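You operate a simulated robot arm through the tools that you are given. There is no shell and no other tool. Be economical: measure what you need, move in short steps, check, and stop when the job is done.

Carry out the task below with a simulated two-armed robot. There is one attempt and no reset: what you move stays moved.

JOB
Pick up the orange tube with one hand, pass it to the other hand and put it on the top of the green bench.
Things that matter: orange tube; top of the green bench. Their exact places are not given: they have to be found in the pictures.

It is judged by the outcome, as a careful person would: the job done as asked, and still so three seconds after it is handed in. It fails if anything else is knocked over, pushed out of place, dropped, spilled or broken.

ROBOT AND FRAMES
Two 7-joint arms with two-finger parallel grippers on one trunk, on a base that drives. Base frame: it is fixed to the floor where the robot stands at the start and does not move with it; the origin is under the middle of the robot, x ahead of it, y to its left, z up; the surface under the hand at the start is at about z = 0.9. Units: m, degrees, N and s.
The left shoulder is at the start at [0.05, 0.209, 1.221], the right one opposite. With the tool pointing down near the work surface each hand reaches from about 0.26 to 0.92 m from the robot's upright axis, wherever it stands, measured 20 degrees to its own side. Places, roughly: top of the green bench [0.9, -0.2, 0.9]. Payload 4.4 kg a hand.
The TCP of each hand is the grasp point between the finger pads, 0.023 m short of the fingertips. In the tool frame z runs along the fingers and y along their closing line. Largest opening 0.094 m; finger width 0.038, thickness 0.01; the body of the gripper, 0.054 by 0.096 m, starts 0.039 m behind the TCP.
Orientation is told as [roll, pitch, yaw] about the base's x, y, z axes, in that order, counted from this pose: with the fingers straight down and closing along the base's y, the tool's x points along the base's -x, its y along +y and its z along -z.

CONTROLS
- The arms move only by the tool nudge_tool. It takes "left_increments", "right_increments" or both (then of equal length, played together; a hand with none holds still); each is a list of rows, each a list of 7 numbers: the turn, a rotation vector about the tool's x, y, z in degrees, then the shift along the tool's x, y, z in m, then the opening, from 0 (shut) to 1 (fully open). In form: [[rx, ry, rz, x, y, z, claw], ...]. A call has 1 to 10 rows; each row shifts and turns the commanded pose from where the row before left it, along the tool's axes as they then stand. Rows are played at 5 a second. More than 0.05 m and 8.6 degrees between two rows, or a gripper value outside its range, and nothing of the call is played. A pose out of reach is approached as far as the arm can. The call stops where the force on the tool passes 40 N (or 10 N more than at its start, if that is more) or the arm is blocked; 0.2 s more then pass. The fingers move at their own pace (about 0.108 m/s each) and stop on an object; they squeeze with about 38 N. The grip force told is the motor's: it shows also when the fingers shut on nothing. Time passes only in rows, and 0.2 s behind the last, so rows that do not move let the fingers close. The reply holds the time, the measured pose of the TCP, the force on the tool along the base axes, the opening and the grip force, in the units named above and with some noise, with the torque about the TCP (base axes, N m) and any sound that the robot's microphone picked up.
- Cameras (640 x 400 px; columns grow to the right, rows downward): "scene" is now at [0.1464, -0.0254, 1.3806]; the picture's right is [-0.31, -0.95, 0.00], its down [-0.63, 0.21, -0.75] and it looks along [0.71, -0.23, -0.66] (base axes); focal length 289 px, centre (320, 200). "left" rides on the left gripper at [0.086, -0.016, -0.075] in its tool frame; the picture's right is [0.18, 0.98, 0.00], its down [-0.58, 0.11, -0.81] and it looks along [-0.79, 0.15, 0.59] (tool axes); focal length 243 px, centre (320, 200). "right" rides on the right gripper at [0.086, 0.016, -0.075] in its tool frame; the picture's right is [-0.18, 0.98, 0.00], its down [-0.58, -0.11, -0.81] and it looks along [-0.79, -0.15, 0.59] (tool axes); focal length 243 px, centre (320, 200).
- grab_frame(camera): a new picture of that camera. It takes no simulated time.
- move_column(by): slides the trunk up (or, below 0, down) by that many m; the arms and the scene camera ride with it, the base frame stays. It gives what a move gives, with no picture.
- steer(legs): drives the robot by 1 to 6 legs, each [ahead, left, turn to the left] in m, m and degrees, along the robot's own axes; the way and the turn of a leg run together, so that a leg with both is an arc; at most 1.5 m and 180 degrees a leg. The arms and the cameras ride along, it lands a little off, and it stops where it bumps. It gives what a move gives.
- pan_tilt(pan, tilt): turns the head with the scene camera to pan (to the left, within 80 degrees either way) and tilt (down, from -29 to 69), counted from straight ahead of the robot. It gives what a move gives.
- locate(camera, pixels): for up to 12 pixels [column, row] of the newest picture of that camera ("zoom" is the newest enlarged one), the place [x, y, z] in the base frame of the surface seen there, good to about 0.002 m. It takes no simulated time.
- close_up(camera, box): a new picture of the part [left, top, right, bottom] of that camera's present view, enlarged. It takes no simulated time.
- job_done(): hands the job in; it is judged then, once.

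Keep the steps short. Do not move on a guess: measure, check each grasp and each placing, and mend mistakes. In all there are 80 turns and 62 pictures (those below and enlarged ones count). Leave the grippers open and the arms clear of the work at the hand-in unless told otherwise, and finish with a single line.

The tools are called after "Request:" as name(argument=value, ...) on one line, values as JSON. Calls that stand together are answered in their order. nudge_tool: Moves the arms, as the interface text tells. Its arguments: {"type":"object","properties":{"left_increments":{"type":"array","items":{"type":"array","items":{"type":"number"}}},"right_increments":{"type":"array","items":{"type":"array","items":{"type":"number"}}}},"required":[]} The other tools are called the same way: move_column (by) slides the trunk up or down; steer (legs) drives the base; pan_tilt (pan, tilt) turns the head that bears the scene camera; grab_frame (camera) takes a picture; locate (camera, pixels) gives the place of the surface under pixels of a picture; close_up (camera, box) takes an enlarged picture of a part of a camera's view; job_done () hands the job in.

At the start:

```text
t: 0.0
left_position: [0.5097, 0.0423, 1.1484]
left_orientation: [0.0, 0.0, 0.0]
left_ft_force: [0.1, -0.6, -0.2]
left_moment: [-0.03, 0.02, -0.02]
left_width: 0.0939
left_grasp_force: 0.1
right_position: [0.5553, -0.4075, 1.1547]
right_orientation: [0.1, 0.0, 0.1]
right_ft_force: [0.5, 0.0, 0.8]
right_moment: [0.03, -0.03, 0.03]
right_width: 0.0941
right_grasp_force: 0.0
trunk travel left (down, up): [-0.3, 0.263]
robot x, y, heading: [-0.0002, 0.0016, 0.2]
head pan, tilt: [-18.0, 41.6]
```

scene: 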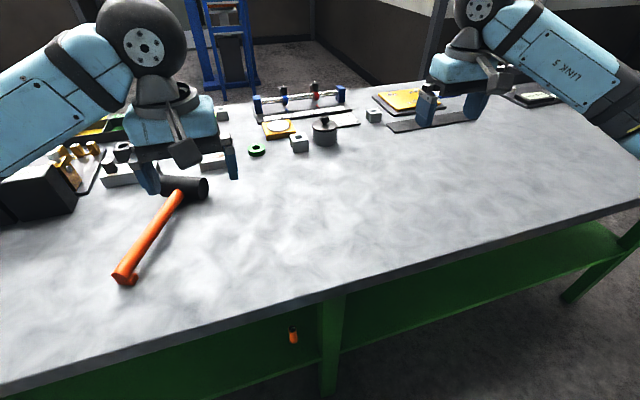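
right: 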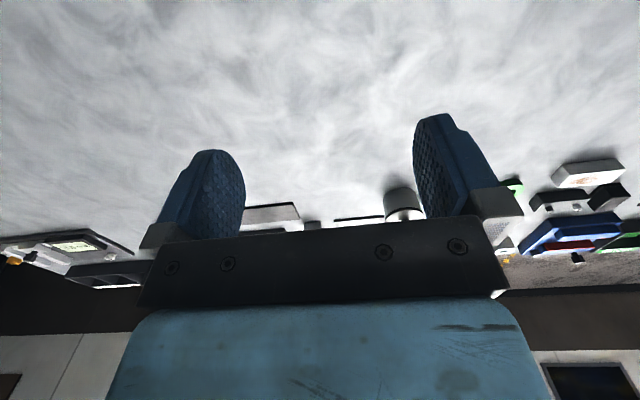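
left: 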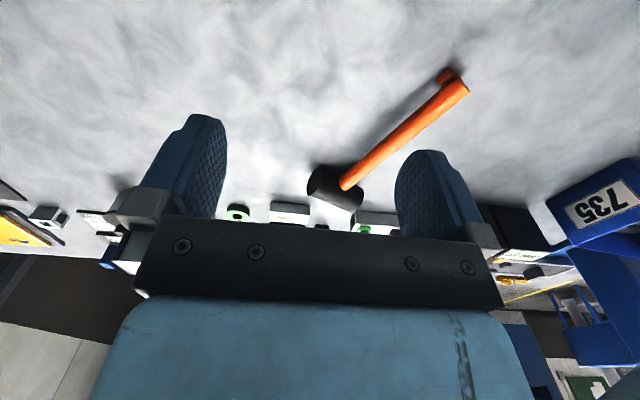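

The orange tube may be the small orange thing at (293,335) on the lower shelf. I'll enlarge that area and measure it.

Request:
close_up(camera="scene", box=[240, 280, 400, 380])

Request:
locate(camera="scene", pixels=[[293, 335], [293, 343], [280, 340], [320, 290], [330, 320], [350, 370], [500, 280], [150, 230], [0, 330], [200, 395], [450, 250], [325, 135]])

Request:
locate(camera="zoom", pixels=[[212, 220], [210, 190], [213, 245], [180, 240]])

```text
4.00 times, centred on (320, 330) of scene
```

zoom: 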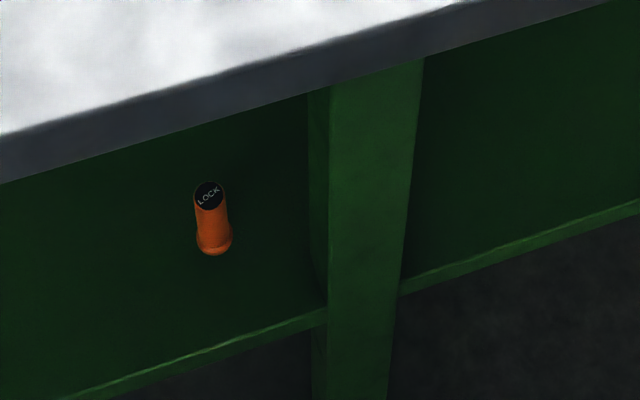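

```text
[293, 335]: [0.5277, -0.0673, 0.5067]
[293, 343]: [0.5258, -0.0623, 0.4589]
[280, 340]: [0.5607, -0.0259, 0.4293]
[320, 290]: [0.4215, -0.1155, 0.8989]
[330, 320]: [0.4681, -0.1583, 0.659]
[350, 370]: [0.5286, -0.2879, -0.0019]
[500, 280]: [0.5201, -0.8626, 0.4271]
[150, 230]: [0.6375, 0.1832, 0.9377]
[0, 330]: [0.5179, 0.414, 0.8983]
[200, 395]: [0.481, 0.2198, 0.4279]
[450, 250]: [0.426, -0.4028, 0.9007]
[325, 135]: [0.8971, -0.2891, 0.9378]
```

```text
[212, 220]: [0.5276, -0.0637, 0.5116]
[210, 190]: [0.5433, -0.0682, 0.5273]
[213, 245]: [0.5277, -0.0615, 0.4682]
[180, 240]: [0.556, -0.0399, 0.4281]
```

The orange tube stands upright on the lower shelf at about (0.54, -0.065), from z 0.43 to 0.527. The bench top overhangs it, with its edge at x≈0.42. I'll back the robot away so the arms clear the bench before reorienting.

Request:
steer(legs=[[-0.42, 0, 0]])

```text
t: 2.6
left_position: [0.0882, 0.0431, 1.1474]
left_orientation: [0.0, 0.0, 0.1]
left_ft_force: [0.2, -0.6, 0.6]
left_moment: [-0.03, -0.01, -0.01]
left_width: 0.0937
left_grasp_force: 0.1
right_position: [0.1376, -0.4077, 1.1525]
right_orientation: [-0.1, 0.0, 0.1]
right_ft_force: [0.4, -0.1, -0.8]
right_moment: [0.02, 0.01, -0.01]
right_width: 0.094
right_grasp_force: 0.0
trunk travel left (down, up): [-0.3, 0.263]
robot x, y, heading: [-0.4162, -0.0023, 0.2]
head pan, tilt: [-18.0, 41.6]
```

The way back was clear. Next I'll turn the left hand about its own z, to see whether it can hold with its camera on top. I'll start with 80 degrees.

Request:
nudge_tool(left_increments=[[0, 0, 8, 0, 0, 0, 1], [0, 0, 8, 0, 0, 0, 1], [0, 0, 8, 0, 0, 0, 1], [0, 0, 8, 0, 0, 0, 1], [0, 0, 8, 0, 0, 0, 1], [0, 0, 8, 0, 0, 0, 1], [0, 0, 8, 0, 0, 0, 1], [0, 0, 8, 0, 0, 0, 1], [0, 0, 8, 0, 0, 0, 1], [0, 0, 8, 0, 0, 0, 1]])

Request:
nudge_tool(left_increments=[[0, 0, 8, 0, 0, 0, 1], [0, 0, 8, 0, 0, 0, 1], [0, 0, 8, 0, 0, 0, 1], [0, 0, 8, 0, 0, 0, 1], [0, 0, 8, 0, 0, 0, 1], [0, 0, 8, 0, 0, 0, 1], [0, 0, 8, 0, 0, 0, 1], [0, 0, 8, 0, 0, 0, 1], [0, 0, 8, 0, 0, 0, 1], [0, 0, 8, 0, 0, 0, 1]])

```text
t: 4.8
left_position: [0.0908, 0.0423, 1.1487]
left_orientation: [-0.1, 0.0, -80.0]
left_ft_force: [0.9, 0.1, 0.6]
left_moment: [-0.02, 0.01, 0.03]
left_width: 0.094
left_grasp_force: 0.1
right_position: [0.1376, -0.4062, 1.1521]
right_orientation: [0.0, 0.0, 0.2]
right_ft_force: [0.2, 0.0, 0.6]
right_moment: [0.05, 0.0, 0.02]
right_width: 0.0941
right_grasp_force: 0.1
trunk travel left (down, up): [-0.3, 0.263]
robot x, y, heading: [-0.4212, 0.0022, 0.2]
head pan, tilt: [-18.0, 41.6]
```

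```text
t: 7.0
left_position: [0.0905, 0.042, 1.147]
left_orientation: [0.0, 0.0, -159.9]
left_ft_force: [1.1, 0.3, 0.2]
left_moment: [-0.02, -0.06, 0.01]
left_width: 0.0941
left_grasp_force: 0.1
right_position: [0.1375, -0.4077, 1.1539]
right_orientation: [0.1, -0.1, 0.2]
right_ft_force: [0.8, 0.6, 0.6]
right_moment: [0.0, 0.0, 0.01]
right_width: 0.094
right_grasp_force: 0.1
trunk travel left (down, up): [-0.3, 0.263]
robot x, y, heading: [-0.4206, -0.0017, 0.2]
head pan, tilt: [-18.0, 41.6]
```

The hand turned freely to 160°. I'll finish the turn, then pitch the fingers forward about tool +y.

Request:
nudge_tool(left_increments=[[0, 0, 8, 0, 0, 0, 1], [0, 0, 8, 0, 0, 0, 1], [0, 0, 4, 0, 0, 0, 1], [0, 8, 0, 0, 0, 0, 1], [0, 8, 0, 0, 0, 0, 1], [0, 8, 0, 0, 0, 0, 1], [0, 8, 0, 0, 0, 0, 1], [0, 8, 0, 0, 0, 0, 1], [0, 8, 0, 0, 0, 0, 1]])

Request:
nudge_tool(left_increments=[[0, 8, 0, 0, 0, 0, 1], [0, 8, 0, 0, 0, 0, 1], [0, 8, 0, 0, 0, 0, 1], [0, 8, 0, 0, 0, 0, 1], [0, 8, 0, 0, 0, 0, 1], [0, 2, 0, 0, 0, 0, 1]])

Request:
move_column(by=-0.3)

```text
t: 9.0
left_position: [0.0897, 0.0415, 1.1483]
left_orientation: [0.0, 48.3, -179.8]
left_ft_force: [0.4, -0.8, -0.5]
left_moment: [0.01, -0.01, 0.01]
left_width: 0.094
left_grasp_force: 0.0
right_position: [0.1377, -0.4088, 1.1532]
right_orientation: [0.1, 0.0, 0.2]
right_ft_force: [0.1, -0.3, 0.7]
right_moment: [-0.02, 0.0, 0.0]
right_width: 0.0939
right_grasp_force: 0.1
trunk travel left (down, up): [-0.3, 0.263]
robot x, y, heading: [-0.417, -0.001, 0.4]
head pan, tilt: [-18.0, 41.6]
```

```text
t: 10.4
left_position: [0.0901, 0.0423, 1.1483]
left_orientation: [169.8, 89.8, -10.0]
left_ft_force: [0.1, 0.5, 0.0]
left_moment: [-0.02, -0.02, 0.0]
left_width: 0.094
left_grasp_force: 0.0
right_position: [0.1385, -0.4072, 1.153]
right_orientation: [0.0, 0.0, 0.2]
right_ft_force: [0.6, -0.4, -0.1]
right_moment: [0.0, -0.02, 0.01]
right_width: 0.0939
right_grasp_force: 0.1
trunk travel left (down, up): [-0.3, 0.263]
robot x, y, heading: [-0.4229, -0.0007, 0.3]
head pan, tilt: [-18.0, 41.6]
```

```text
t: 13.4
left_position: [0.0903, 0.0421, 0.8477]
left_orientation: [70.8, 90.0, -109.1]
left_ft_force: [-0.1, -0.2, 0.2]
left_moment: [-0.01, -0.03, -0.02]
left_width: 0.094
left_grasp_force: 0.1
right_position: [0.1377, -0.4076, 0.8532]
right_orientation: [0.0, 0.0, 0.2]
right_ft_force: [-0.5, -0.2, 0.6]
right_moment: [-0.01, 0.01, -0.02]
right_width: 0.0939
right_grasp_force: 0.2
trunk travel left (down, up): [0.0, 0.563]
robot x, y, heading: [-0.4163, -0.0014, 0.1]
head pan, tilt: [-18.0, 41.6]
```

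The left hand now points forward with its camera on top, and the trunk is down. Next I'll lower the left hand to shelf height (tool -x) and pull the right hand back toward the body.

Request:
nudge_tool(left_increments=[[0, 0, 0, -0.045, 0, 0, 1], [0, 0, 0, -0.045, 0, 0, 1], [0, 0, 0, -0.045, 0, 0, 1], [0, 0, 0, -0.045, 0, 0, 1], [0, 0, 0, -0.045, 0, 0, 1], [0, 0, 0, -0.045, 0, 0, 1], [0, 0, 0, -0.045, 0, 0, 1], [0, 0, 0, -0.045, 0, 0, 1]], right_increments=[[0, 0, 0, 0.025, 0, 0, 1], [0, 0, 0, 0.025, 0, 0, 1], [0, 0, 0, 0.025, 0, 0, 1], [0, 0, 0, 0.025, 0, 0, 1], [0, 0, 0, 0.025, 0, 0, 1], [0, 0, 0, 0.025, 0, 0, 1], [0, 0, 0, 0.025, 0, 0, 1], [0, 0, 0, 0.025, 0, 0, 1]])

Request:
pan_tilt(pan=0, tilt=35)

Request:
grab_frame(camera="scene")

Request:
grab_frame(camera="left")

```text
t: 15.4
left_position: [0.1044, 0.035, 0.5532]
left_orientation: [126.6, 83.2, -53.9]
left_ft_force: [-0.6, 0.2, 0.3]
left_moment: [0.0, 0.03, 0.01]
left_width: 0.0941
left_grasp_force: 0.0
right_position: [-0.0646, -0.4072, 0.8536]
right_orientation: [0.1, -0.3, 0.3]
right_ft_force: [0.2, 0.6, -0.1]
right_moment: [0.04, 0.04, 0.0]
right_width: 0.0939
right_grasp_force: 0.1
trunk travel left (down, up): [0.0, 0.563]
robot x, y, heading: [-0.4194, -0.0002, 0.4]
head pan, tilt: [-18.0, 41.6]
stopped in row 8 (left hand): the arm was blocked; the commanded pose is now the measured one
```

```text
t: 16.2
left_position: [0.1039, 0.0343, 0.5523]
left_orientation: [127.1, 83.4, -53.5]
left_ft_force: [0.3, 0.3, 0.3]
left_moment: [0.0, 0.01, 0.01]
left_width: 0.0942
left_grasp_force: 0.0
right_position: [-0.0642, -0.4088, 0.8538]
right_orientation: [0.1, -0.3, 0.3]
right_ft_force: [-0.2, 0.1, 0.0]
right_moment: [-0.01, -0.02, -0.02]
right_width: 0.094
right_grasp_force: 0.1
trunk travel left (down, up): [0.0, 0.563]
robot x, y, heading: [-0.4206, -0.0021, 0.2]
head pan, tilt: [0.0, 35.0]
```

```text
57 pictures are left
```

scene: 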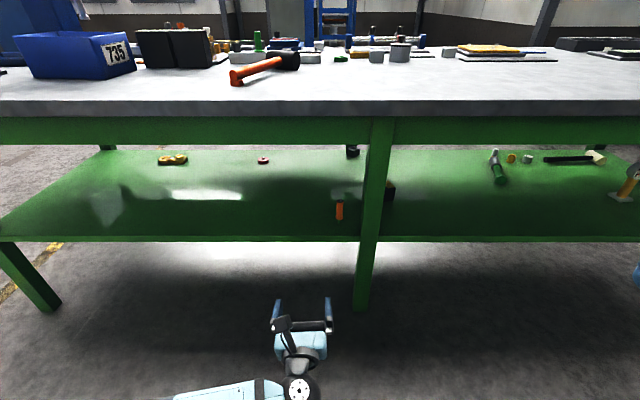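

```text
56 pictures are left
```

left: 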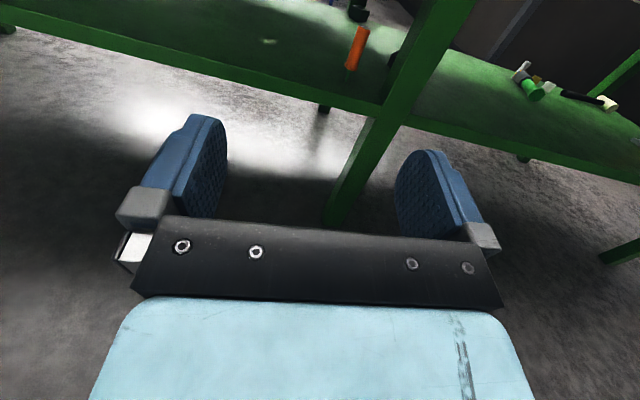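

The arm hit a joint limit just before the target: the hand is at z 0.55 and tilted about 5°. I'll move it ahead a bit for more room, then correct the tilt and look again.

Request:
nudge_tool(left_increments=[[0, 0, 0, 0, 0, 0.04, 1], [0, 0, 0, 0, 0, 0.04, 1], [0, 0, 0, 0, 0, 0.04, 1], [0, -2, 3, 0, 0, 0, 1], [0, -2, 2.5, 0, 0, 0, 1]])

Request:
locate(camera="scene", pixels=[[339, 203], [339, 210], [339, 217], [336, 211], [342, 211], [330, 239], [330, 120], [330, 145], [365, 200], [388, 192], [352, 152], [340, 225]])

```text
t: 17.4
left_position: [0.2182, 0.0351, 0.545]
left_orientation: [-40.7, 88.5, 138.5]
left_ft_force: [0.2, 0.5, 0.2]
left_moment: [-0.02, 0.01, 0.03]
left_width: 0.094
left_grasp_force: 0.1
right_position: [-0.0624, -0.407, 0.8545]
right_orientation: [0.0, 0.0, 0.2]
right_ft_force: [-0.8, 0.2, 0.6]
right_moment: [0.04, 0.0, 0.02]
right_width: 0.0941
right_grasp_force: 0.1
trunk travel left (down, up): [0.0, 0.563]
robot x, y, heading: [-0.4193, -0.0021, 0.4]
head pan, tilt: [0.0, 35.0]
```

```text
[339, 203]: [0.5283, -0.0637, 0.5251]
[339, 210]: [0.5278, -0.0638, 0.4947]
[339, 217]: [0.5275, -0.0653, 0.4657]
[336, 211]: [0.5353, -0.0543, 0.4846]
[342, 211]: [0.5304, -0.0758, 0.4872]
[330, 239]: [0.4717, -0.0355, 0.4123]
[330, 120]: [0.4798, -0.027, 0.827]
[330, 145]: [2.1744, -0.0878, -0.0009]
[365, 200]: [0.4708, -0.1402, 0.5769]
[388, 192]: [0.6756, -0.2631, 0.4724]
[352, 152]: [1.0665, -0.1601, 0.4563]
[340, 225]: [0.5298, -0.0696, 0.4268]
```

The tube axis is at about (0.543, -0.065) and the leg's inner edge at y≈-0.14. I'll lower the hand to z≈0.467 and line it up in y, with the opening at 0.65 so the fingers stay clear of the leg.

Request:
nudge_tool(left_increments=[[0, 0, 0, 0, 0.03, 0.01, 0.65], [0, 0, 0, 0, 0.035, 0.01, 0.65], [0, 0, 0, 0, 0.035, 0.01, 0.65], [0, 0, 0, -0.026, 0, 0, 0.65], [0, 0, 0, -0.026, 0, 0, 0.65], [0, 0, 0, -0.026, 0, 0, 0.65]])

```text
t: 19.0
left_position: [0.2831, 0.027, 0.4473]
left_orientation: [-95.4, 82.9, 87.7]
left_ft_force: [0.7, 0.5, -0.6]
left_moment: [0.03, -0.01, 0.0]
left_width: 0.061
left_grasp_force: 0.1
right_position: [-0.0614, -0.4072, 0.8476]
right_orientation: [0.2, 0.1, 0.2]
right_ft_force: [0.2, 0.3, -0.6]
right_moment: [0.0, 0.0, 0.02]
right_width: 0.0941
right_grasp_force: 0.0
trunk travel left (down, up): [0.0, 0.563]
robot x, y, heading: [-0.4184, -0.0025, 0.3]
head pan, tilt: [0.0, 35.0]
stopped in row 6 (left hand): the arm was blocked; the commanded pose is now the measured one
```

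It hit a joint limit again while reaching inward. I'll move the hand back out to its own side, straighten it, and line up in y by driving the base sideways instead.

Request:
nudge_tool(left_increments=[[0, 0, 0, 0, -0.04, 0, 0.65], [0, 0, 0, 0, -0.04, 0, 0.65], [0, 0, 0, 0, -0.04, 0, 0.65], [0, 0, -3.5, 0.01, 0, 0, 0.65], [3, 0, -3.5, 0.01, 0, 0, 0.65]])

```text
t: 20.2
left_position: [0.2747, 0.1436, 0.4857]
left_orientation: [158.3, 89.3, -16.0]
left_ft_force: [0.0, -0.3, 0.1]
left_moment: [0.01, 0.0, 0.02]
left_width: 0.0611
left_grasp_force: 0.0
right_position: [-0.0623, -0.4063, 0.8539]
right_orientation: [0.0, 0.0, 0.3]
right_ft_force: [0.6, 0.4, 0.2]
right_moment: [0.0, 0.02, 0.0]
right_width: 0.0942
right_grasp_force: 0.1
trunk travel left (down, up): [0.0, 0.563]
robot x, y, heading: [-0.4177, -0.0005, 0.3]
head pan, tilt: [0.0, 35.0]
```

The hand follows well here. It is 5.7° yawed to the left and level otherwise, so I'll correct the yaw and lower it 0.02.

Request:
nudge_tool(left_increments=[[-3, 0, 0, -0.01, 0, 0, 0.65], [-2.7, 0, 0, -0.009, 0, 0, 0.65], [0, 0, 0, 0, 0, 0, 0.65]])

```text
t: 21.0
left_position: [0.2735, 0.1422, 0.4668]
left_orientation: [163.6, 89.2, -16.2]
left_ft_force: [0.1, 0.7, 0.4]
left_moment: [0.0, 0.01, 0.01]
left_width: 0.0611
left_grasp_force: 0.0
right_position: [-0.0615, -0.406, 0.8527]
right_orientation: [0.0, 0.0, 0.2]
right_ft_force: [-0.7, -0.8, 0.2]
right_moment: [0.0, -0.02, -0.03]
right_width: 0.0938
right_grasp_force: 0.0
trunk travel left (down, up): [0.0, 0.563]
robot x, y, heading: [-0.42, 0.0003, 0.1]
head pan, tilt: [0.0, 35.0]
```

The hand is level at z=0.467, y=0.142. Now I'll drive right 0.207 and ahead 0.10, then check.

Request:
steer(legs=[[0, -0.207, 0], [0.1, 0, 0]])

Request:
grab_frame(camera="scene")

Request:
grab_frame(camera="left")

```text
t: 24.2
left_position: [0.3753, -0.0723, 0.4681]
left_orientation: [162.3, 89.4, -17.6]
left_ft_force: [0.2, 0.1, -0.7]
left_moment: [0.02, -0.03, -0.01]
left_width: 0.0612
left_grasp_force: 0.1
right_position: [0.0373, -0.6198, 0.8539]
right_orientation: [0.0, 0.0, 0.0]
right_ft_force: [0.2, 0.3, -0.1]
right_moment: [0.01, 0.01, 0.01]
right_width: 0.0942
right_grasp_force: 0.0
trunk travel left (down, up): [0.0, 0.563]
robot x, y, heading: [-0.3175, -0.2133, 0.0]
head pan, tilt: [0.0, 35.0]
```

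```text
55 pictures are left
```

scene: 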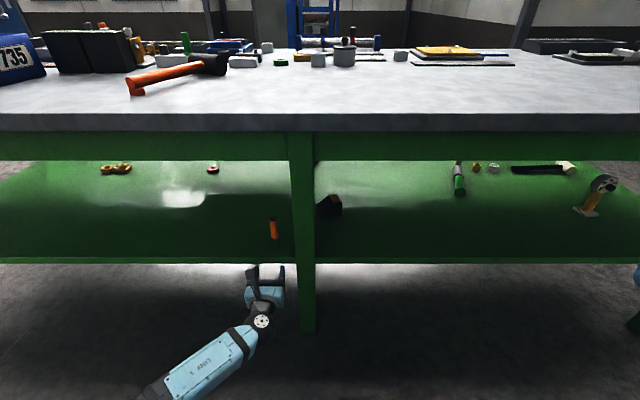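

```text
54 pictures are left
```

left: 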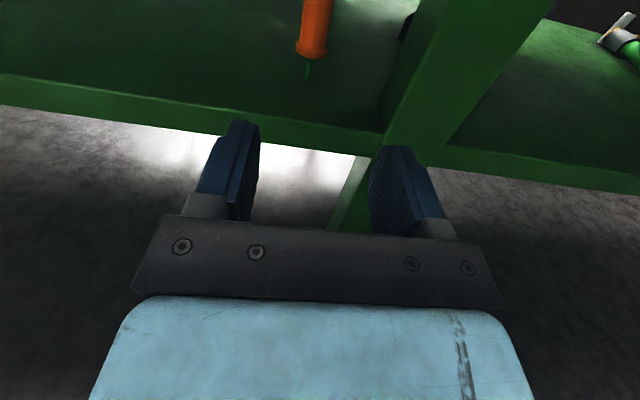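

The hand is in front of the tube. I'll measure the tube and shelf in the left view: tube at (315,30), shelf edge at (300,140).

Request:
locate(camera="left", pixels=[[313, 55], [316, 30], [302, 40], [327, 40], [312, 20], [300, 130], [400, 80], [380, 120], [235, 150], [390, 170]])

Request:
locate(camera="scene", pixels=[[274, 228], [274, 221], [274, 235], [270, 230], [278, 230], [279, 268], [298, 200], [268, 285]])

```text
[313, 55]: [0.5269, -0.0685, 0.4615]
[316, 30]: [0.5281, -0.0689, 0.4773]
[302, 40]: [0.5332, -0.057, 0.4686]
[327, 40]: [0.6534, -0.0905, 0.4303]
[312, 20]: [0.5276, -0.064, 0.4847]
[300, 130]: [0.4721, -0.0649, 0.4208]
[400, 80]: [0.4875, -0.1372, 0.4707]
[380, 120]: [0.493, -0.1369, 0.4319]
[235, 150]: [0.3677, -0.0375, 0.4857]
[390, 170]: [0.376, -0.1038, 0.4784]
```

```text
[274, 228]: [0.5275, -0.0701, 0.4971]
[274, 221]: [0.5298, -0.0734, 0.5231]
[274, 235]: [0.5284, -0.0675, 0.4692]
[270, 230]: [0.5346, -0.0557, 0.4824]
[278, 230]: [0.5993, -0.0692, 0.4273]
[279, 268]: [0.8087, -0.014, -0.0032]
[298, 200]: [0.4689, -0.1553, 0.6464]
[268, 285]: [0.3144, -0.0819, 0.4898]
```

The tube centre is at y≈-0.066 and the fingers are centred at about -0.071. I'll shift 5 mm left, then drive ahead 0.105 so the tips stop just short of the tube.

Request:
nudge_tool(left_increments=[[0, 0, 0, 0, -0.005, 0, 0.65]])

Request:
steer(legs=[[0.105, 0, 0]])

Request:
grab_frame(camera="left")

```text
t: 24.6
left_position: [0.3747, -0.0672, 0.4686]
left_orientation: [163.0, 89.3, -17.0]
left_ft_force: [-0.7, -0.1, 0.0]
left_moment: [0.0, 0.02, 0.0]
left_width: 0.0611
left_grasp_force: 0.1
right_position: [0.0374, -0.6199, 0.8533]
right_orientation: [0.0, 0.0, 0.0]
right_ft_force: [0.4, 0.3, -0.9]
right_moment: [0.02, -0.01, 0.03]
right_width: 0.0941
right_grasp_force: 0.2
trunk travel left (down, up): [0.0, 0.563]
robot x, y, heading: [-0.3165, -0.2135, 0.0]
head pan, tilt: [0.0, 35.0]
```

```text
t: 25.8
left_position: [0.4799, -0.0659, 0.4666]
left_orientation: [162.5, 89.4, -17.5]
left_ft_force: [0.1, -0.1, 0.8]
left_moment: [0.02, 0.0, 0.0]
left_width: 0.061
left_grasp_force: 0.0
right_position: [0.1437, -0.6182, 0.8532]
right_orientation: [0.0, 0.0, 0.1]
right_ft_force: [-0.4, 0.4, -0.3]
right_moment: [-0.01, 0.02, 0.01]
right_width: 0.094
right_grasp_force: 0.1
trunk travel left (down, up): [0.0, 0.563]
robot x, y, heading: [-0.212, -0.2151, -0.2]
head pan, tilt: [0.0, 35.0]
```

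```text
53 pictures are left
```

left: 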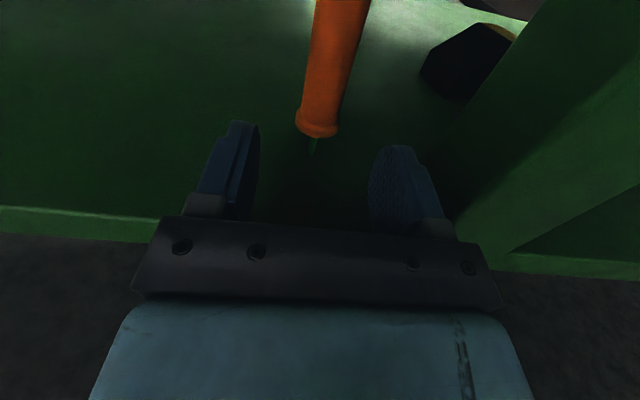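

The tube is centred between the fingers. I'll advance 0.06 with the arm.

Request:
nudge_tool(left_increments=[[0, 0, 0, 0, 0, 0.02, 0.65], [0, 0, 0, 0, 0, 0.02, 0.65], [0, 0, 0, 0, 0, 0.02, 0.65], [0, 0, 0, 0, 0, 0, 0.65]])

Request:
grab_frame(camera="left")

```text
t: 26.5
left_position: [0.518, -0.0655, 0.4658]
left_orientation: [161.1, 89.5, -19.0]
left_ft_force: [-8.3, 0.0, 2.8]
left_moment: [-0.09, 0.55, -0.07]
left_width: 0.0611
left_grasp_force: 0.0
right_position: [0.145, -0.6187, 0.8532]
right_orientation: [0.0, -0.1, 0.2]
right_ft_force: [0.2, 0.2, 0.1]
right_moment: [0.02, 0.03, -0.04]
right_width: 0.0939
right_grasp_force: 0.1
trunk travel left (down, up): [0.0, 0.563]
robot x, y, heading: [-0.2127, -0.214, 0.1]
head pan, tilt: [0.0, 35.0]
stopped in row 3 (left hand): the force on the tool passed its limit at 95 N (the readings are from after the stop); the commanded pose is now the measured one
```

```text
52 pictures are left
```

left: 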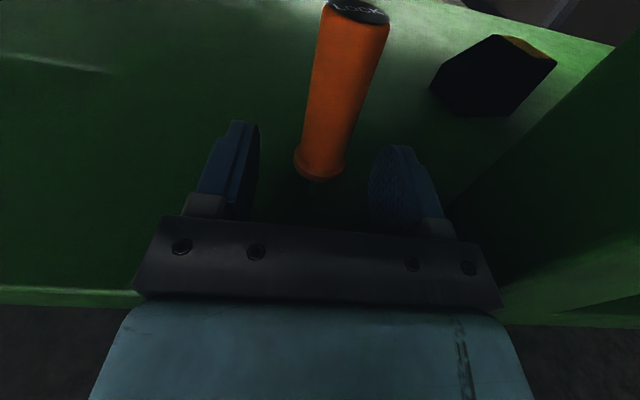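

The force spiked to 95 N and then fell. The moment suggests the back of the gripper body met the shelf's front edge. The tube is still standing and hasn't moved. I'll back off, tip the fingers 15° down so the body rises, and raise slightly.

Request:
nudge_tool(left_increments=[[0, 0, 0, 0, 0, -0.03, 0.65], [0, 0, 0, 0.006, 0, 0, 0.65], [0, -5, 0, 0, 0, 0, 0.65], [0, -5, 0, 0, 0, 0, 0.65], [0, -5, 0, 0, 0, 0, 0.65]])

Request:
grab_frame(camera="left")

Request:
grab_frame(camera="scene")

```text
t: 27.7
left_position: [0.488, -0.0653, 0.4715]
left_orientation: [0.5, 75.4, -179.6]
left_ft_force: [0.6, -0.6, -0.8]
left_moment: [0.0, 0.0, 0.0]
left_width: 0.0611
left_grasp_force: 0.0
right_position: [0.1434, -0.6189, 0.8528]
right_orientation: [0.0, 0.0, 0.2]
right_ft_force: [0.1, 0.1, 0.1]
right_moment: [-0.01, 0.03, 0.01]
right_width: 0.0942
right_grasp_force: 0.0
trunk travel left (down, up): [0.0, 0.563]
robot x, y, heading: [-0.2152, -0.2122, 0.0]
head pan, tilt: [0.0, 35.0]
```

```text
51 pictures are left
```

left: 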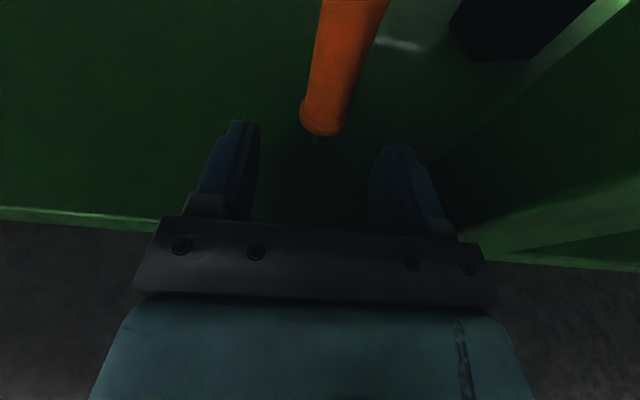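

```text
50 pictures are left
```

scene: 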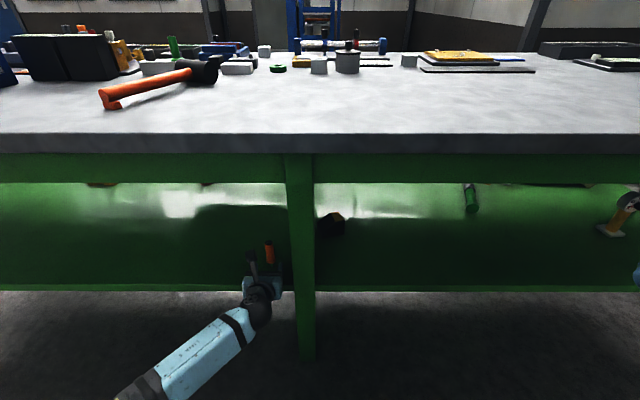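

Everything is in place and the tilt is 15°. I'll advance horizontally in small rows (z 0.0145, x 0.0039 each) to x≈0.541.

Request:
nudge_tool(left_increments=[[0, 0, 0, 0.0034, 0, 0.0127, 0.65], [0, 0, 0, 0.0034, 0, 0.0127, 0.65], [0, 0, 0, 0.0034, 0, 0.0127, 0.65], [0, 0, 0, 0.0034, 0, 0.0127, 0.65], [0, 0, 0, 0, 0, 0, 0.65]])

Request:
grab_frame(camera="left")

```text
t: 28.9
left_position: [0.5424, -0.0647, 0.4712]
left_orientation: [0.7, 75.5, -179.3]
left_ft_force: [0.5, -0.5, 0.3]
left_moment: [0.0, 0.01, 0.02]
left_width: 0.0609
left_grasp_force: 0.0
right_position: [0.1448, -0.6198, 0.8522]
right_orientation: [-0.1, 0.0, 0.2]
right_ft_force: [0.7, 0.3, -0.1]
right_moment: [-0.01, -0.04, 0.04]
right_width: 0.0938
right_grasp_force: 0.0
trunk travel left (down, up): [0.0, 0.563]
robot x, y, heading: [-0.2122, -0.2132, 0.2]
head pan, tilt: [0.0, 35.0]
```

```text
49 pictures are left
```

left: 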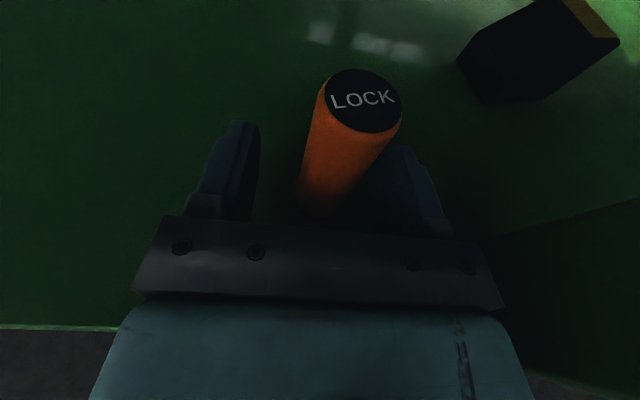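

The tube is between the fingers with no contact force. I'll check its top centre against the TCP before closing.

Request:
locate(camera="left", pixels=[[362, 100], [328, 100], [400, 105], [365, 72], [358, 130], [310, 195]])

```text
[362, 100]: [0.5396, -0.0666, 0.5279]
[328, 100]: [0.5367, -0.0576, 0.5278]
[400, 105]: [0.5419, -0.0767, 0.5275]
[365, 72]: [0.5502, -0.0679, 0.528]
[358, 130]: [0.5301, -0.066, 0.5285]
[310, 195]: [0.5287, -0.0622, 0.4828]
```

The tube's top centre is (0.540, -0.067, 0.528), in line with the TCP. Closing the gripper.

Request:
nudge_tool(left_increments=[[0, 0, 0, 0, 0.001, 0, 0.4], [0, 0, 0, 0, 0.001, 0, 0], [0, 0, 0, 0, 0, 0, 0], [0, 0, 0, 0, 0, 0, 0], [0, 0, 0, 0, 0, 0, 0]])

```text
t: 30.1
left_position: [0.5415, -0.0679, 0.4723]
left_orientation: [0.6, 75.5, -179.3]
left_ft_force: [0.4, 0.6, 0.4]
left_moment: [-0.02, -0.01, -0.04]
left_width: 0.0269
left_grasp_force: 37.8
right_position: [0.1443, -0.619, 0.8531]
right_orientation: [0.1, 0.1, 0.2]
right_ft_force: [0.2, -0.4, -0.7]
right_moment: [0.01, -0.02, 0.01]
right_width: 0.0941
right_grasp_force: 0.1
trunk travel left (down, up): [0.0, 0.563]
robot x, y, heading: [-0.2096, -0.2165, 0.1]
head pan, tilt: [0.0, 35.0]
```

It grips at 27 mm width with 38 N. I'll lift vertically by about 0.05 (x 0.968, z -0.25 per unit).

Request:
nudge_tool(left_increments=[[0, 0, 0, 0.0145, 0, -0.0038, 0], [0, 0, 0, 0.0145, 0, -0.0038, 0], [0, 0, 0, 0.0145, 0, -0.0038, 0]])

Request:
grab_frame(camera="left")

```text
t: 30.9
left_position: [0.5408, -0.0671, 0.5167]
left_orientation: [0.6, 75.4, -179.4]
left_ft_force: [0.3, 0.2, 0.4]
left_moment: [0.0, -0.02, -0.02]
left_width: 0.0272
left_grasp_force: 37.5
right_position: [0.1442, -0.6189, 0.8527]
right_orientation: [-0.1, 0.0, 0.2]
right_ft_force: [0.2, -0.5, -0.5]
right_moment: [-0.01, -0.01, -0.01]
right_width: 0.0939
right_grasp_force: 0.0
trunk travel left (down, up): [0.0, 0.563]
robot x, y, heading: [-0.2142, -0.2142, 0.1]
head pan, tilt: [0.0, 35.0]
```

```text
48 pictures are left
```

left: 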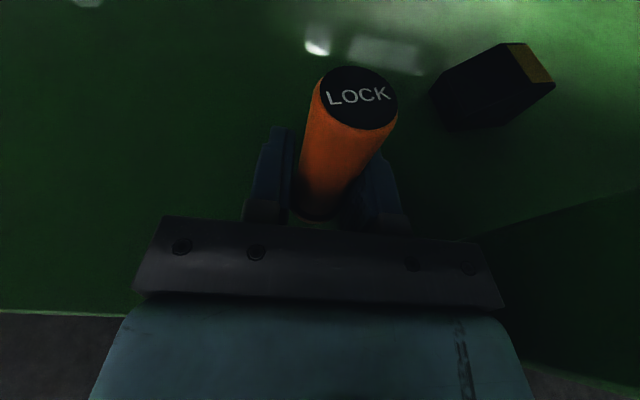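

The tube is held upright and off the shelf. I'll drive straight back 0.35.

Request:
steer(legs=[[-0.35, 0, 0]])

Request:
move_column(by=0.35)

Request:
grab_frame(camera="scene")

```text
t: 33.1
left_position: [0.1903, -0.063, 0.5162]
left_orientation: [0.6, 75.5, -179.0]
left_ft_force: [-0.3, 0.1, -0.4]
left_moment: [0.0, -0.02, 0.0]
left_width: 0.0271
left_grasp_force: 38.0
right_position: [-0.2019, -0.6186, 0.8529]
right_orientation: [-0.1, 0.0, 0.5]
right_ft_force: [-0.8, 0.0, 0.4]
right_moment: [-0.02, -0.04, 0.01]
right_width: 0.0941
right_grasp_force: 0.1
trunk travel left (down, up): [0.0, 0.563]
robot x, y, heading: [-0.5632, -0.2148, 0.6]
head pan, tilt: [0.0, 35.0]
```

```text
t: 36.5
left_position: [0.1906, -0.0619, 0.8667]
left_orientation: [0.7, 75.5, -179.0]
left_ft_force: [0.0, 0.1, -0.2]
left_moment: [0.02, -0.03, -0.01]
left_width: 0.027
left_grasp_force: 38.3
right_position: [-0.2013, -0.6191, 1.2033]
right_orientation: [0.1, 0.1, 0.5]
right_ft_force: [-0.3, 0.3, 0.6]
right_moment: [-0.01, 0.0, 0.03]
right_width: 0.0941
right_grasp_force: 0.1
trunk travel left (down, up): [-0.35, 0.213]
robot x, y, heading: [-0.5634, -0.2145, 0.6]
head pan, tilt: [0.0, 35.0]
```

```text
47 pictures are left
```

scene: 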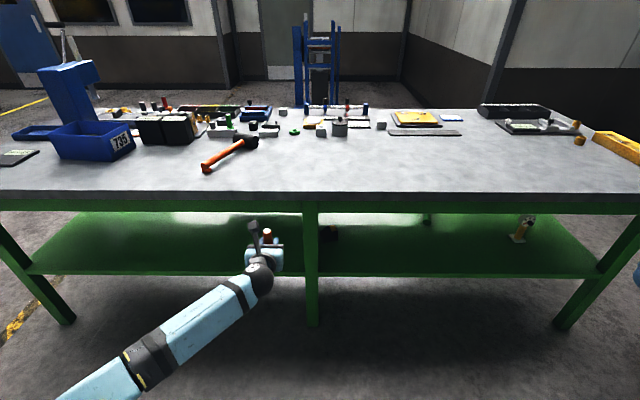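

The tube is held upright. For the handover I'll bring the left hand closer and higher and level it. The right hand will turn about its own axis so its camera ends up on the far side, clear of the left camera.

Request:
nudge_tool(left_increments=[[0, 0, 0, 0.0205, 0.014, -0.0404, 0], [0, 0, 0, 0.0205, 0.014, -0.0404, 0], [0, 0, 0, 0.0205, 0.014, -0.0404, 0], [0, 0, 0, 0.0205, 0.014, -0.0404, 0], [0, 0, 0, 0.0205, 0.014, -0.0404, 0], [0, 5, 0, 0, 0, 0, 0], [0, 5, 0, 0, 0, 0, 0], [0, 4.5, 0, 0, 0, 0, 0]], right_increments=[[0, 0, -8, -0.02, 0, 0, 1], [0, 0, -8, 0, 0, 0, 1], [0, 0, -8, 0, 0, 0, 1], [0, 0, -8, 0, 0, 0, 1], [0, 0, -8, 0, 0, 0, 1], [0, 0, -8, 0, 0, 0, 1], [0, 0, -8, 0, 0, 0, 1], [0, 0, -8, 0, 0, 0, 1]])

Request:
nudge_tool(right_increments=[[0, 0, -8, 0, 0, 0, 1], [0, 0, -8, 0, 0, 0, 1], [0, 0, -8, 0, 0, 0, 1], [0, 0, -8, 0, 0, 0, 1], [0, 0, -8, 0, 0, 0, 1], [0, 0, -8, 0, 0, 0, 1], [0, 0, -8, 0, 0, 0, 1], [0, 0, -8, 0, 0, 0, 1], [0, 0, -8, 0, 0, 0, 1]])

Request:
nudge_tool(right_increments=[[0, 0, -8, 0, 0, 0, 1], [0, 0, -8, 0, 0, 0, 1], [0, 0, -8, 0, 0, 0, 1], [0, 0, -8, 0, 0, 0, 1], [0, 0, -8, 0, 0, 0, 1], [0, 0, -4, 0, 0, 0, 1]])

```text
t: 38.4
left_position: [0.0218, -0.1355, 1.0175]
left_orientation: [114.9, 89.8, -64.7]
left_ft_force: [0.1, -0.6, -0.5]
left_moment: [0.05, -0.01, 0.06]
left_width: 0.0269
left_grasp_force: 37.8
right_position: [-0.1835, -0.6123, 1.206]
right_orientation: [0.0, -0.1, 48.3]
right_ft_force: [-0.1, -0.7, -0.1]
right_moment: [0.01, 0.02, -0.01]
right_width: 0.0944
right_grasp_force: 0.0
right hand out of reach, approached as far as the arm can: row 6, 7, 8
trunk travel left (down, up): [-0.35, 0.213]
robot x, y, heading: [-0.5575, -0.2147, 0.5]
head pan, tilt: [0.0, 35.0]
```

```text
t: 40.4
left_position: [0.0227, -0.1348, 1.0163]
left_orientation: [78.5, 89.8, -101.1]
left_ft_force: [0.2, 0.4, -1.0]
left_moment: [-0.01, 0.0, -0.02]
left_width: 0.0271
left_grasp_force: 37.8
right_position: [-0.2509, -0.4544, 1.2436]
right_orientation: [0.3, -1.3, 88.2]
right_ft_force: [-0.3, 1.4, -0.2]
right_moment: [-0.06, -0.01, 0.01]
right_width: 0.0938
right_grasp_force: 0.0
right hand out of reach, approached as far as the arm can: row 1, 2, 3, 4, 5, 6, 7, 8, 9
trunk travel left (down, up): [-0.35, 0.213]
robot x, y, heading: [-0.5596, -0.2119, 0.6]
head pan, tilt: [0.0, 35.0]
```

```text
t: 41.8
left_position: [0.0228, -0.1353, 1.016]
left_orientation: [91.0, 89.8, -88.6]
left_ft_force: [0.8, 0.0, -0.4]
left_moment: [0.01, -0.02, -0.02]
left_width: 0.0271
left_grasp_force: 38.2
right_position: [-0.3567, -0.333, 1.2967]
right_orientation: [0.3, -0.1, 132.1]
right_ft_force: [0.1, 0.3, -0.4]
right_moment: [0.0, -0.01, -0.03]
right_width: 0.0939
right_grasp_force: 0.1
right hand out of reach, approached as far as the arm can: row 1, 2, 3, 4, 5, 6
trunk travel left (down, up): [-0.35, 0.213]
robot x, y, heading: [-0.5629, -0.2156, 0.4]
head pan, tilt: [0.0, 35.0]
```

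Turning the right hand that way reaches a joint limit, and the hand drifted toward the body. I'll turn it back the other way in steps.

Request:
nudge_tool(right_increments=[[0, 0, 8, 0, 0, 0, 1], [0, 0, 8, 0, 0, 0, 1], [0, 0, 8, 0, 0, 0, 1], [0, 0, 8, 0, 0, 0, 1], [0, 0, 8, 0, 0, 0, 1], [0, 0, 8, 0, 0, 0, 1], [0, 0, 8, 0, 0, 0, 1], [0, 0, 8, 0, 0, 0, 1], [0, 0, 8, 0, 0, 0, 1]])

Request:
nudge_tool(right_increments=[[0, 0, 8, 0, 0, 0, 1], [0, 0, 8, 0, 0, 0, 1], [0, 0, 8, 0, 0, 0, 1], [0, 0, 8, 0, 0, 0, 1], [0, 0, 8, 0, 0, 0, 1], [0, 0, 8, 0, 0, 0, 1], [0, 0, 8, 0, 0, 0, 1], [0, 0, 8, 0, 0, 0, 1], [0, 0, 8, 0, 0, 0, 1], [0, 0, 8, 0, 0, 0, 1]])

```text
t: 43.8
left_position: [0.0226, -0.1349, 1.0186]
left_orientation: [91.7, 89.8, -88.0]
left_ft_force: [0.4, -0.5, -0.6]
left_moment: [-0.01, 0.03, 0.01]
left_width: 0.0271
left_grasp_force: 38.0
right_position: [-0.3552, -0.3341, 1.2987]
right_orientation: [0.0, 0.3, 61.1]
right_ft_force: [3.0, 0.5, 2.5]
right_moment: [-0.18, 0.37, 0.17]
right_width: 0.0943
right_grasp_force: 0.1
trunk travel left (down, up): [-0.35, 0.213]
robot x, y, heading: [-0.5596, -0.2166, 0.7]
head pan, tilt: [0.0, 35.0]
stopped in row 9 (right hand): the force on the tool passed its limit at 51 N (the readings are from after the stop); the commanded pose is now the measured one
```

```text
t: 44.2
left_position: [0.0214, -0.1356, 1.0174]
left_orientation: [93.8, 89.8, -85.8]
left_ft_force: [0.2, -0.7, 0.0]
left_moment: [0.04, -0.03, 0.02]
left_width: 0.0269
left_grasp_force: 37.7
right_position: [-0.3542, -0.3342, 1.2987]
right_orientation: [0.1, 0.5, 55.6]
right_ft_force: [0.7, 0.5, 7.6]
right_moment: [-0.42, 0.5, -0.01]
right_width: 0.0939
right_grasp_force: 0.2
trunk travel left (down, up): [-0.35, 0.213]
robot x, y, heading: [-0.5589, -0.2148, 0.3]
head pan, tilt: [0.0, 35.0]
stopped in row 1 (right hand): the force on the tool passed its limit at 67 N (the readings are from after the stop); the commanded pose is now the measured one
```

The right hand's camera is touching the robot's own trunk. I'll move the hand away from the body along tool -y (ahead and to the right).

Request:
nudge_tool(right_increments=[[0, 0, 0, 0, -0.04, 0, 1], [0, 0, 0, 0, -0.042, 0, 1], [0, 0, 0, 0, -0.042, 0, 1], [0, 0, 0, 0, -0.042, 0, 1], [0, 0, 0, 0, -0.042, 0, 1], [0, 0, 0, 0, -0.042, 0, 1]])

```text
t: 45.6
left_position: [0.0229, -0.1358, 1.0169]
left_orientation: [84.6, 89.9, -95.0]
left_ft_force: [0.2, 0.8, -0.4]
left_moment: [-0.01, 0.0, 0.03]
left_width: 0.0271
left_grasp_force: 37.9
right_position: [-0.1467, -0.4753, 1.3]
right_orientation: [0.1, 0.4, 55.7]
right_ft_force: [-0.2, 0.4, -1.0]
right_moment: [-0.02, 0.05, -0.01]
right_width: 0.0939
right_grasp_force: 0.1
trunk travel left (down, up): [-0.35, 0.213]
robot x, y, heading: [-0.5609, -0.2153, 0.3]
head pan, tilt: [0.0, 35.0]
```

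The right hand is free again. I'll move it further ahead, to where the left hand could make its full turn, and retry the turn.

Request:
nudge_tool(right_increments=[[0, 0, 0, -0.009, -0.04, 0, 1], [0, 0, 0, -0.009, -0.04, 0, 1], [0, 0, 0, -0.009, -0.04, 0, 1], [0, 0, 0, -0.009, -0.04, 0, 1], [0, 0, -8, 0, 0, 0, 1], [0, 0, -8, 0, 0, 0, 1], [0, 0, -8, 0, 0, 0, 1], [0, 0, -8, 0, 0, 0, 1]])

```text
t: 47.4
left_position: [0.0217, -0.1341, 1.0176]
left_orientation: [96.1, 89.8, -83.5]
left_ft_force: [0.6, 0.3, -0.9]
left_moment: [-0.01, -0.01, -0.02]
left_width: 0.027
left_grasp_force: 38.0
right_position: [-0.1724, -0.375, 1.2908]
right_orientation: [0.3, 0.5, 87.5]
right_ft_force: [-0.1, -0.2, -0.3]
right_moment: [0.02, -0.04, -0.02]
right_width: 0.0941
right_grasp_force: 0.1
right hand out of reach, approached as far as the arm can: row 3, 4, 5, 6, 7, 8
trunk travel left (down, up): [-0.35, 0.213]
robot x, y, heading: [-0.5601, -0.214, 0.7]
head pan, tilt: [0.0, 35.0]
```

A positive yaw is not reachable on this arm. I'll turn it the other way, back through zero toward negative yaw.

Request:
nudge_tool(right_increments=[[0, 0, 8, 0, 0, 0, 1], [0, 0, 8, 0, 0, 0, 1], [0, 0, 8, 0, 0, 0, 1], [0, 0, 8, 0, 0, 0, 1], [0, 0, 8, 0, 0, 0, 1], [0, 0, 8, 0, 0, 0, 1], [0, 0, 8, 0, 0, 0, 1], [0, 0, 8, 0, 0, 0, 1], [0, 0, 8, 0, 0, 0, 1], [0, 0, 8, 0, 0, 0, 1]])

```text
t: 49.6
left_position: [0.0219, -0.1348, 1.0176]
left_orientation: [94.4, 89.7, -85.5]
left_ft_force: [0.8, -0.3, -1.3]
left_moment: [-0.04, -0.01, 0.01]
left_width: 0.0271
left_grasp_force: 37.9
right_position: [-0.1722, -0.3755, 1.2921]
right_orientation: [-0.2, 0.4, 7.5]
right_ft_force: [-0.6, 0.5, 0.3]
right_moment: [-0.03, -0.02, -0.01]
right_width: 0.094
right_grasp_force: 0.0
trunk travel left (down, up): [-0.35, 0.213]
robot x, y, heading: [-0.5611, -0.22, 0.6]
head pan, tilt: [0.0, 35.0]
```

That works. I'll move the hand ahead and to the right, and keep turning.

Request:
nudge_tool(right_increments=[[0, 0, 0, -0.038, -0.03, 0, 1], [0, 0, 0, -0.038, -0.03, 0, 1], [0, 0, 0, -0.038, -0.03, 0, 1], [0, 0, 0, -0.038, -0.03, 0, 1], [0, 0, 8, 0, 0, 0, 1], [0, 0, 8, 0, 0, 0, 1], [0, 0, 8, 0, 0, 0, 1], [0, 0, 8, 0, 0, 0, 1], [0, 0, 8, 0, 0, 0, 1], [0, 0, 8, 0, 0, 0, 1]])

Request:
nudge_tool(right_increments=[[0, 0, 8, 0, 0, 0, 1], [0, 0, 8, 0, 0, 0, 1], [0, 0, 8, 0, 0, 0, 1], [0, 0, 8, 0, 0, 0, 1], [0, 0, 8, 0, 0, 0, 1], [0, 0, 8, 0, 0, 0, 1]])

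```text
t: 51.8
left_position: [0.0207, -0.1353, 1.0175]
left_orientation: [94.5, 89.8, -85.1]
left_ft_force: [0.7, 0.3, -1.1]
left_moment: [-0.01, -0.01, 0.01]
left_width: 0.0271
left_grasp_force: 37.6
right_position: [-0.0068, -0.4742, 1.2917]
right_orientation: [-0.4, -0.1, -40.5]
right_ft_force: [-0.4, 0.0, -0.4]
right_moment: [0.02, -0.02, 0.01]
right_width: 0.0941
right_grasp_force: 0.1
trunk travel left (down, up): [-0.35, 0.213]
robot x, y, heading: [-0.5602, -0.2137, 0.6]
head pan, tilt: [0.0, 35.0]
```

```text
t: 53.2
left_position: [0.0216, -0.1348, 1.0181]
left_orientation: [94.2, 89.8, -85.3]
left_ft_force: [-1.0, 0.3, -0.9]
left_moment: [-0.03, -0.02, 0.03]
left_width: 0.027
left_grasp_force: 38.2
right_position: [-0.0064, -0.4747, 1.2908]
right_orientation: [-0.4, -0.3, -88.5]
right_ft_force: [0.5, -0.3, -1.1]
right_moment: [0.01, -0.01, 0.01]
right_width: 0.0941
right_grasp_force: 0.0
trunk travel left (down, up): [-0.35, 0.213]
robot x, y, heading: [-0.5608, -0.2118, 0.6]
head pan, tilt: [0.0, 35.0]
```

It's at -88.5° and following well. Continuing to -180°.

Request:
nudge_tool(right_increments=[[0, 0, 8, 0, 0, 0, 1], [0, 0, 8, 0, 0, 0, 1], [0, 0, 8, 0, 0, 0, 1], [0, 0, 8, 0, 0, 0, 1], [0, 0, 8, 0, 0, 0, 1], [0, 0, 8, 0, 0, 0, 1], [0, 0, 8, 0, 0, 0, 1], [0, 0, 8, 0, 0, 0, 1], [0, 0, 8, 0, 0, 0, 1], [0, 0, 8, 0, 0, 0, 1]])

Request:
nudge_tool(right_increments=[[0, 0, 8, 0, 0, 0, 1], [0.4, 0, 3.5, 0, 0, 0, 1]])

Request:
grab_frame(camera="scene")

Request:
grab_frame(camera="left")

```text
t: 55.4
left_position: [0.0224, -0.1354, 1.0164]
left_orientation: [94.5, 89.7, -85.0]
left_ft_force: [0.3, 0.0, -0.9]
left_moment: [0.02, -0.03, 0.01]
left_width: 0.0274
left_grasp_force: 38.2
right_position: [-0.0053, -0.4748, 1.2931]
right_orientation: [0.3, -0.4, -168.5]
right_ft_force: [0.0, -0.6, 0.2]
right_moment: [-0.05, 0.02, -0.01]
right_width: 0.0941
right_grasp_force: 0.1
trunk travel left (down, up): [-0.35, 0.213]
robot x, y, heading: [-0.5612, -0.2119, 0.5]
head pan, tilt: [0.0, 35.0]
```

```text
t: 56.0
left_position: [0.0232, -0.1369, 1.0181]
left_orientation: [93.5, 89.9, -86.1]
left_ft_force: [0.7, -0.2, -0.7]
left_moment: [-0.06, -0.01, 0.01]
left_width: 0.0273
left_grasp_force: 37.7
right_position: [-0.0055, -0.4755, 1.2921]
right_orientation: [-0.2, -0.3, -180.0]
right_ft_force: [1.3, 0.4, 0.5]
right_moment: [-0.02, 0.02, -0.03]
right_width: 0.0941
right_grasp_force: 0.0
trunk travel left (down, up): [-0.35, 0.213]
robot x, y, heading: [-0.5643, -0.217, 0.7]
head pan, tilt: [0.0, 35.0]
```

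```text
46 pictures are left
```

scene: 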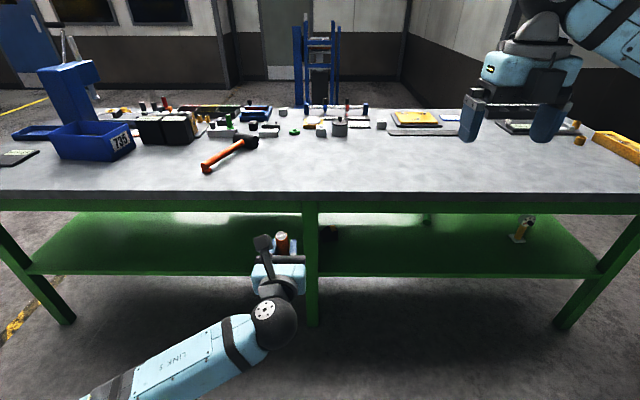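

```text
45 pictures are left
```

left: 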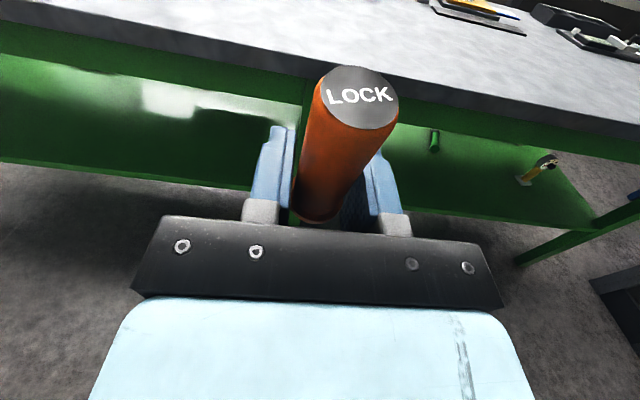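

The right hand is turned to 180°. I'll measure the tube top and the left camera housing at (263,250) in the scene view.

Request:
locate(camera="left", pixels=[[360, 97], [323, 97], [398, 100], [363, 67], [357, 127], [318, 205], [280, 130], [380, 155]])

Request:
close_up(camera="scene", box=[224, 210, 344, 285])

Request:
locate(camera="scene", pixels=[[264, 238], [257, 243], [270, 243], [263, 250], [268, 262], [282, 240], [283, 250]])

```text
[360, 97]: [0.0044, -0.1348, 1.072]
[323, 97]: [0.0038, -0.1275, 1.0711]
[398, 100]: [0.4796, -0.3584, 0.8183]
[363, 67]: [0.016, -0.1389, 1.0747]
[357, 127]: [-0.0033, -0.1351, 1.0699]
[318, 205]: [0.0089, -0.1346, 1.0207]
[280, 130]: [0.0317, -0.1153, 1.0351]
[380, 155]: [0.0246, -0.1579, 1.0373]
```

```text
5.33 times, centred on (284, 248) of scene
```

zoom: 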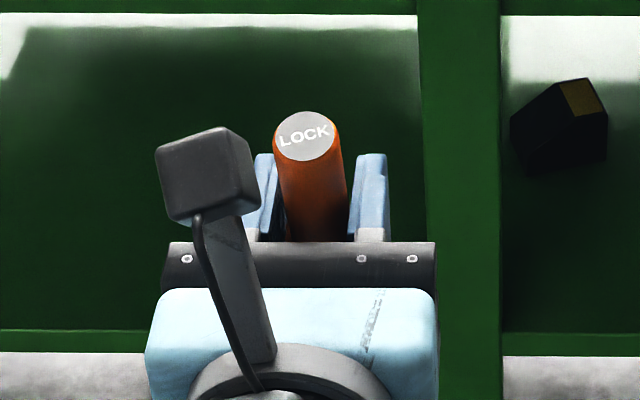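

```text
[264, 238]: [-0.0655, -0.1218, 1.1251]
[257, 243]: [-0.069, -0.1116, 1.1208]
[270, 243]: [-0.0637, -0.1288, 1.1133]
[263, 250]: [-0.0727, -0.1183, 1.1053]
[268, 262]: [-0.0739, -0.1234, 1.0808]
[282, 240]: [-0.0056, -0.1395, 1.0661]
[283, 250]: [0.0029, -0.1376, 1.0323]
```

The tube top is at (0.006, -0.135, 1.072), and the left camera housing is near x≈-0.065 with its top at z≈1.125. The right grip target is TCP (0.010, -0.135, 1.064). I'll slide the right hand over at a safe height first.

Request:
nudge_tool(right_increments=[[0, 0, 0, 0.004, -0.0425, 0, 1], [0, 0, 0, 0.003, -0.0425, 0, 1], [0, 0, 0, 0.003, -0.0425, 0, 1], [0, 0, 0, 0.003, -0.0425, 0, 1], [0, 0, 0, 0.003, -0.0425, 0, 1], [0, 0, 0, 0, -0.0425, 0, 1], [0, 0, 0, 0, -0.0425, 0, 1], [0, 0, 0, 0, -0.0425, 0, 1], [0, 0, 0, 0, 0, 0.04, 1], [0, 0, 0, 0, 0, 0.04, 1]])

Request:
grab_frame(camera="scene")

Request:
grab_frame(camera="right")

```text
t: 58.2
left_position: [0.0233, -0.1352, 1.0169]
left_orientation: [87.0, 89.9, -92.6]
left_ft_force: [-0.4, -0.5, -0.9]
left_moment: [-0.01, 0.0, -0.01]
left_width: 0.0268
left_grasp_force: 38.1
right_position: [0.0107, -0.1353, 1.2106]
right_orientation: [0.0, -0.3, -179.9]
right_ft_force: [-1.2, 0.3, 0.1]
right_moment: [0.0, -0.01, -0.04]
right_width: 0.094
right_grasp_force: 0.0
trunk travel left (down, up): [-0.35, 0.213]
robot x, y, heading: [-0.5652, -0.2136, 0.6]
head pan, tilt: [0.0, 35.0]
```

```text
43 pictures are left
```

scene: 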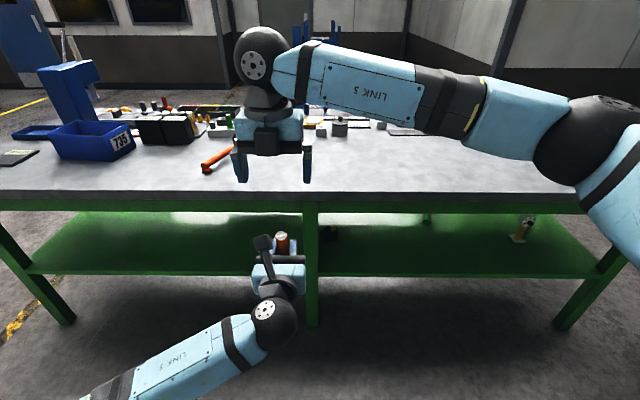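

```text
42 pictures are left
```

right: 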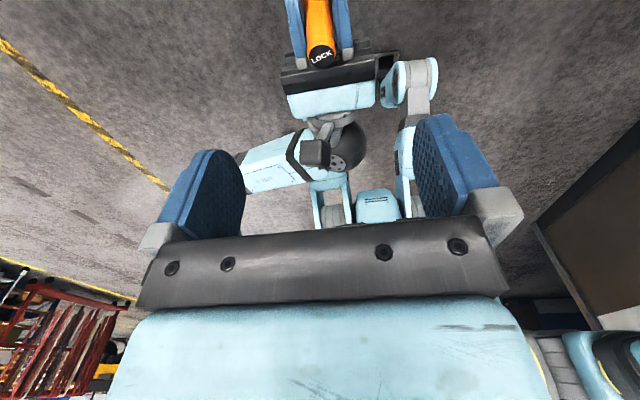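

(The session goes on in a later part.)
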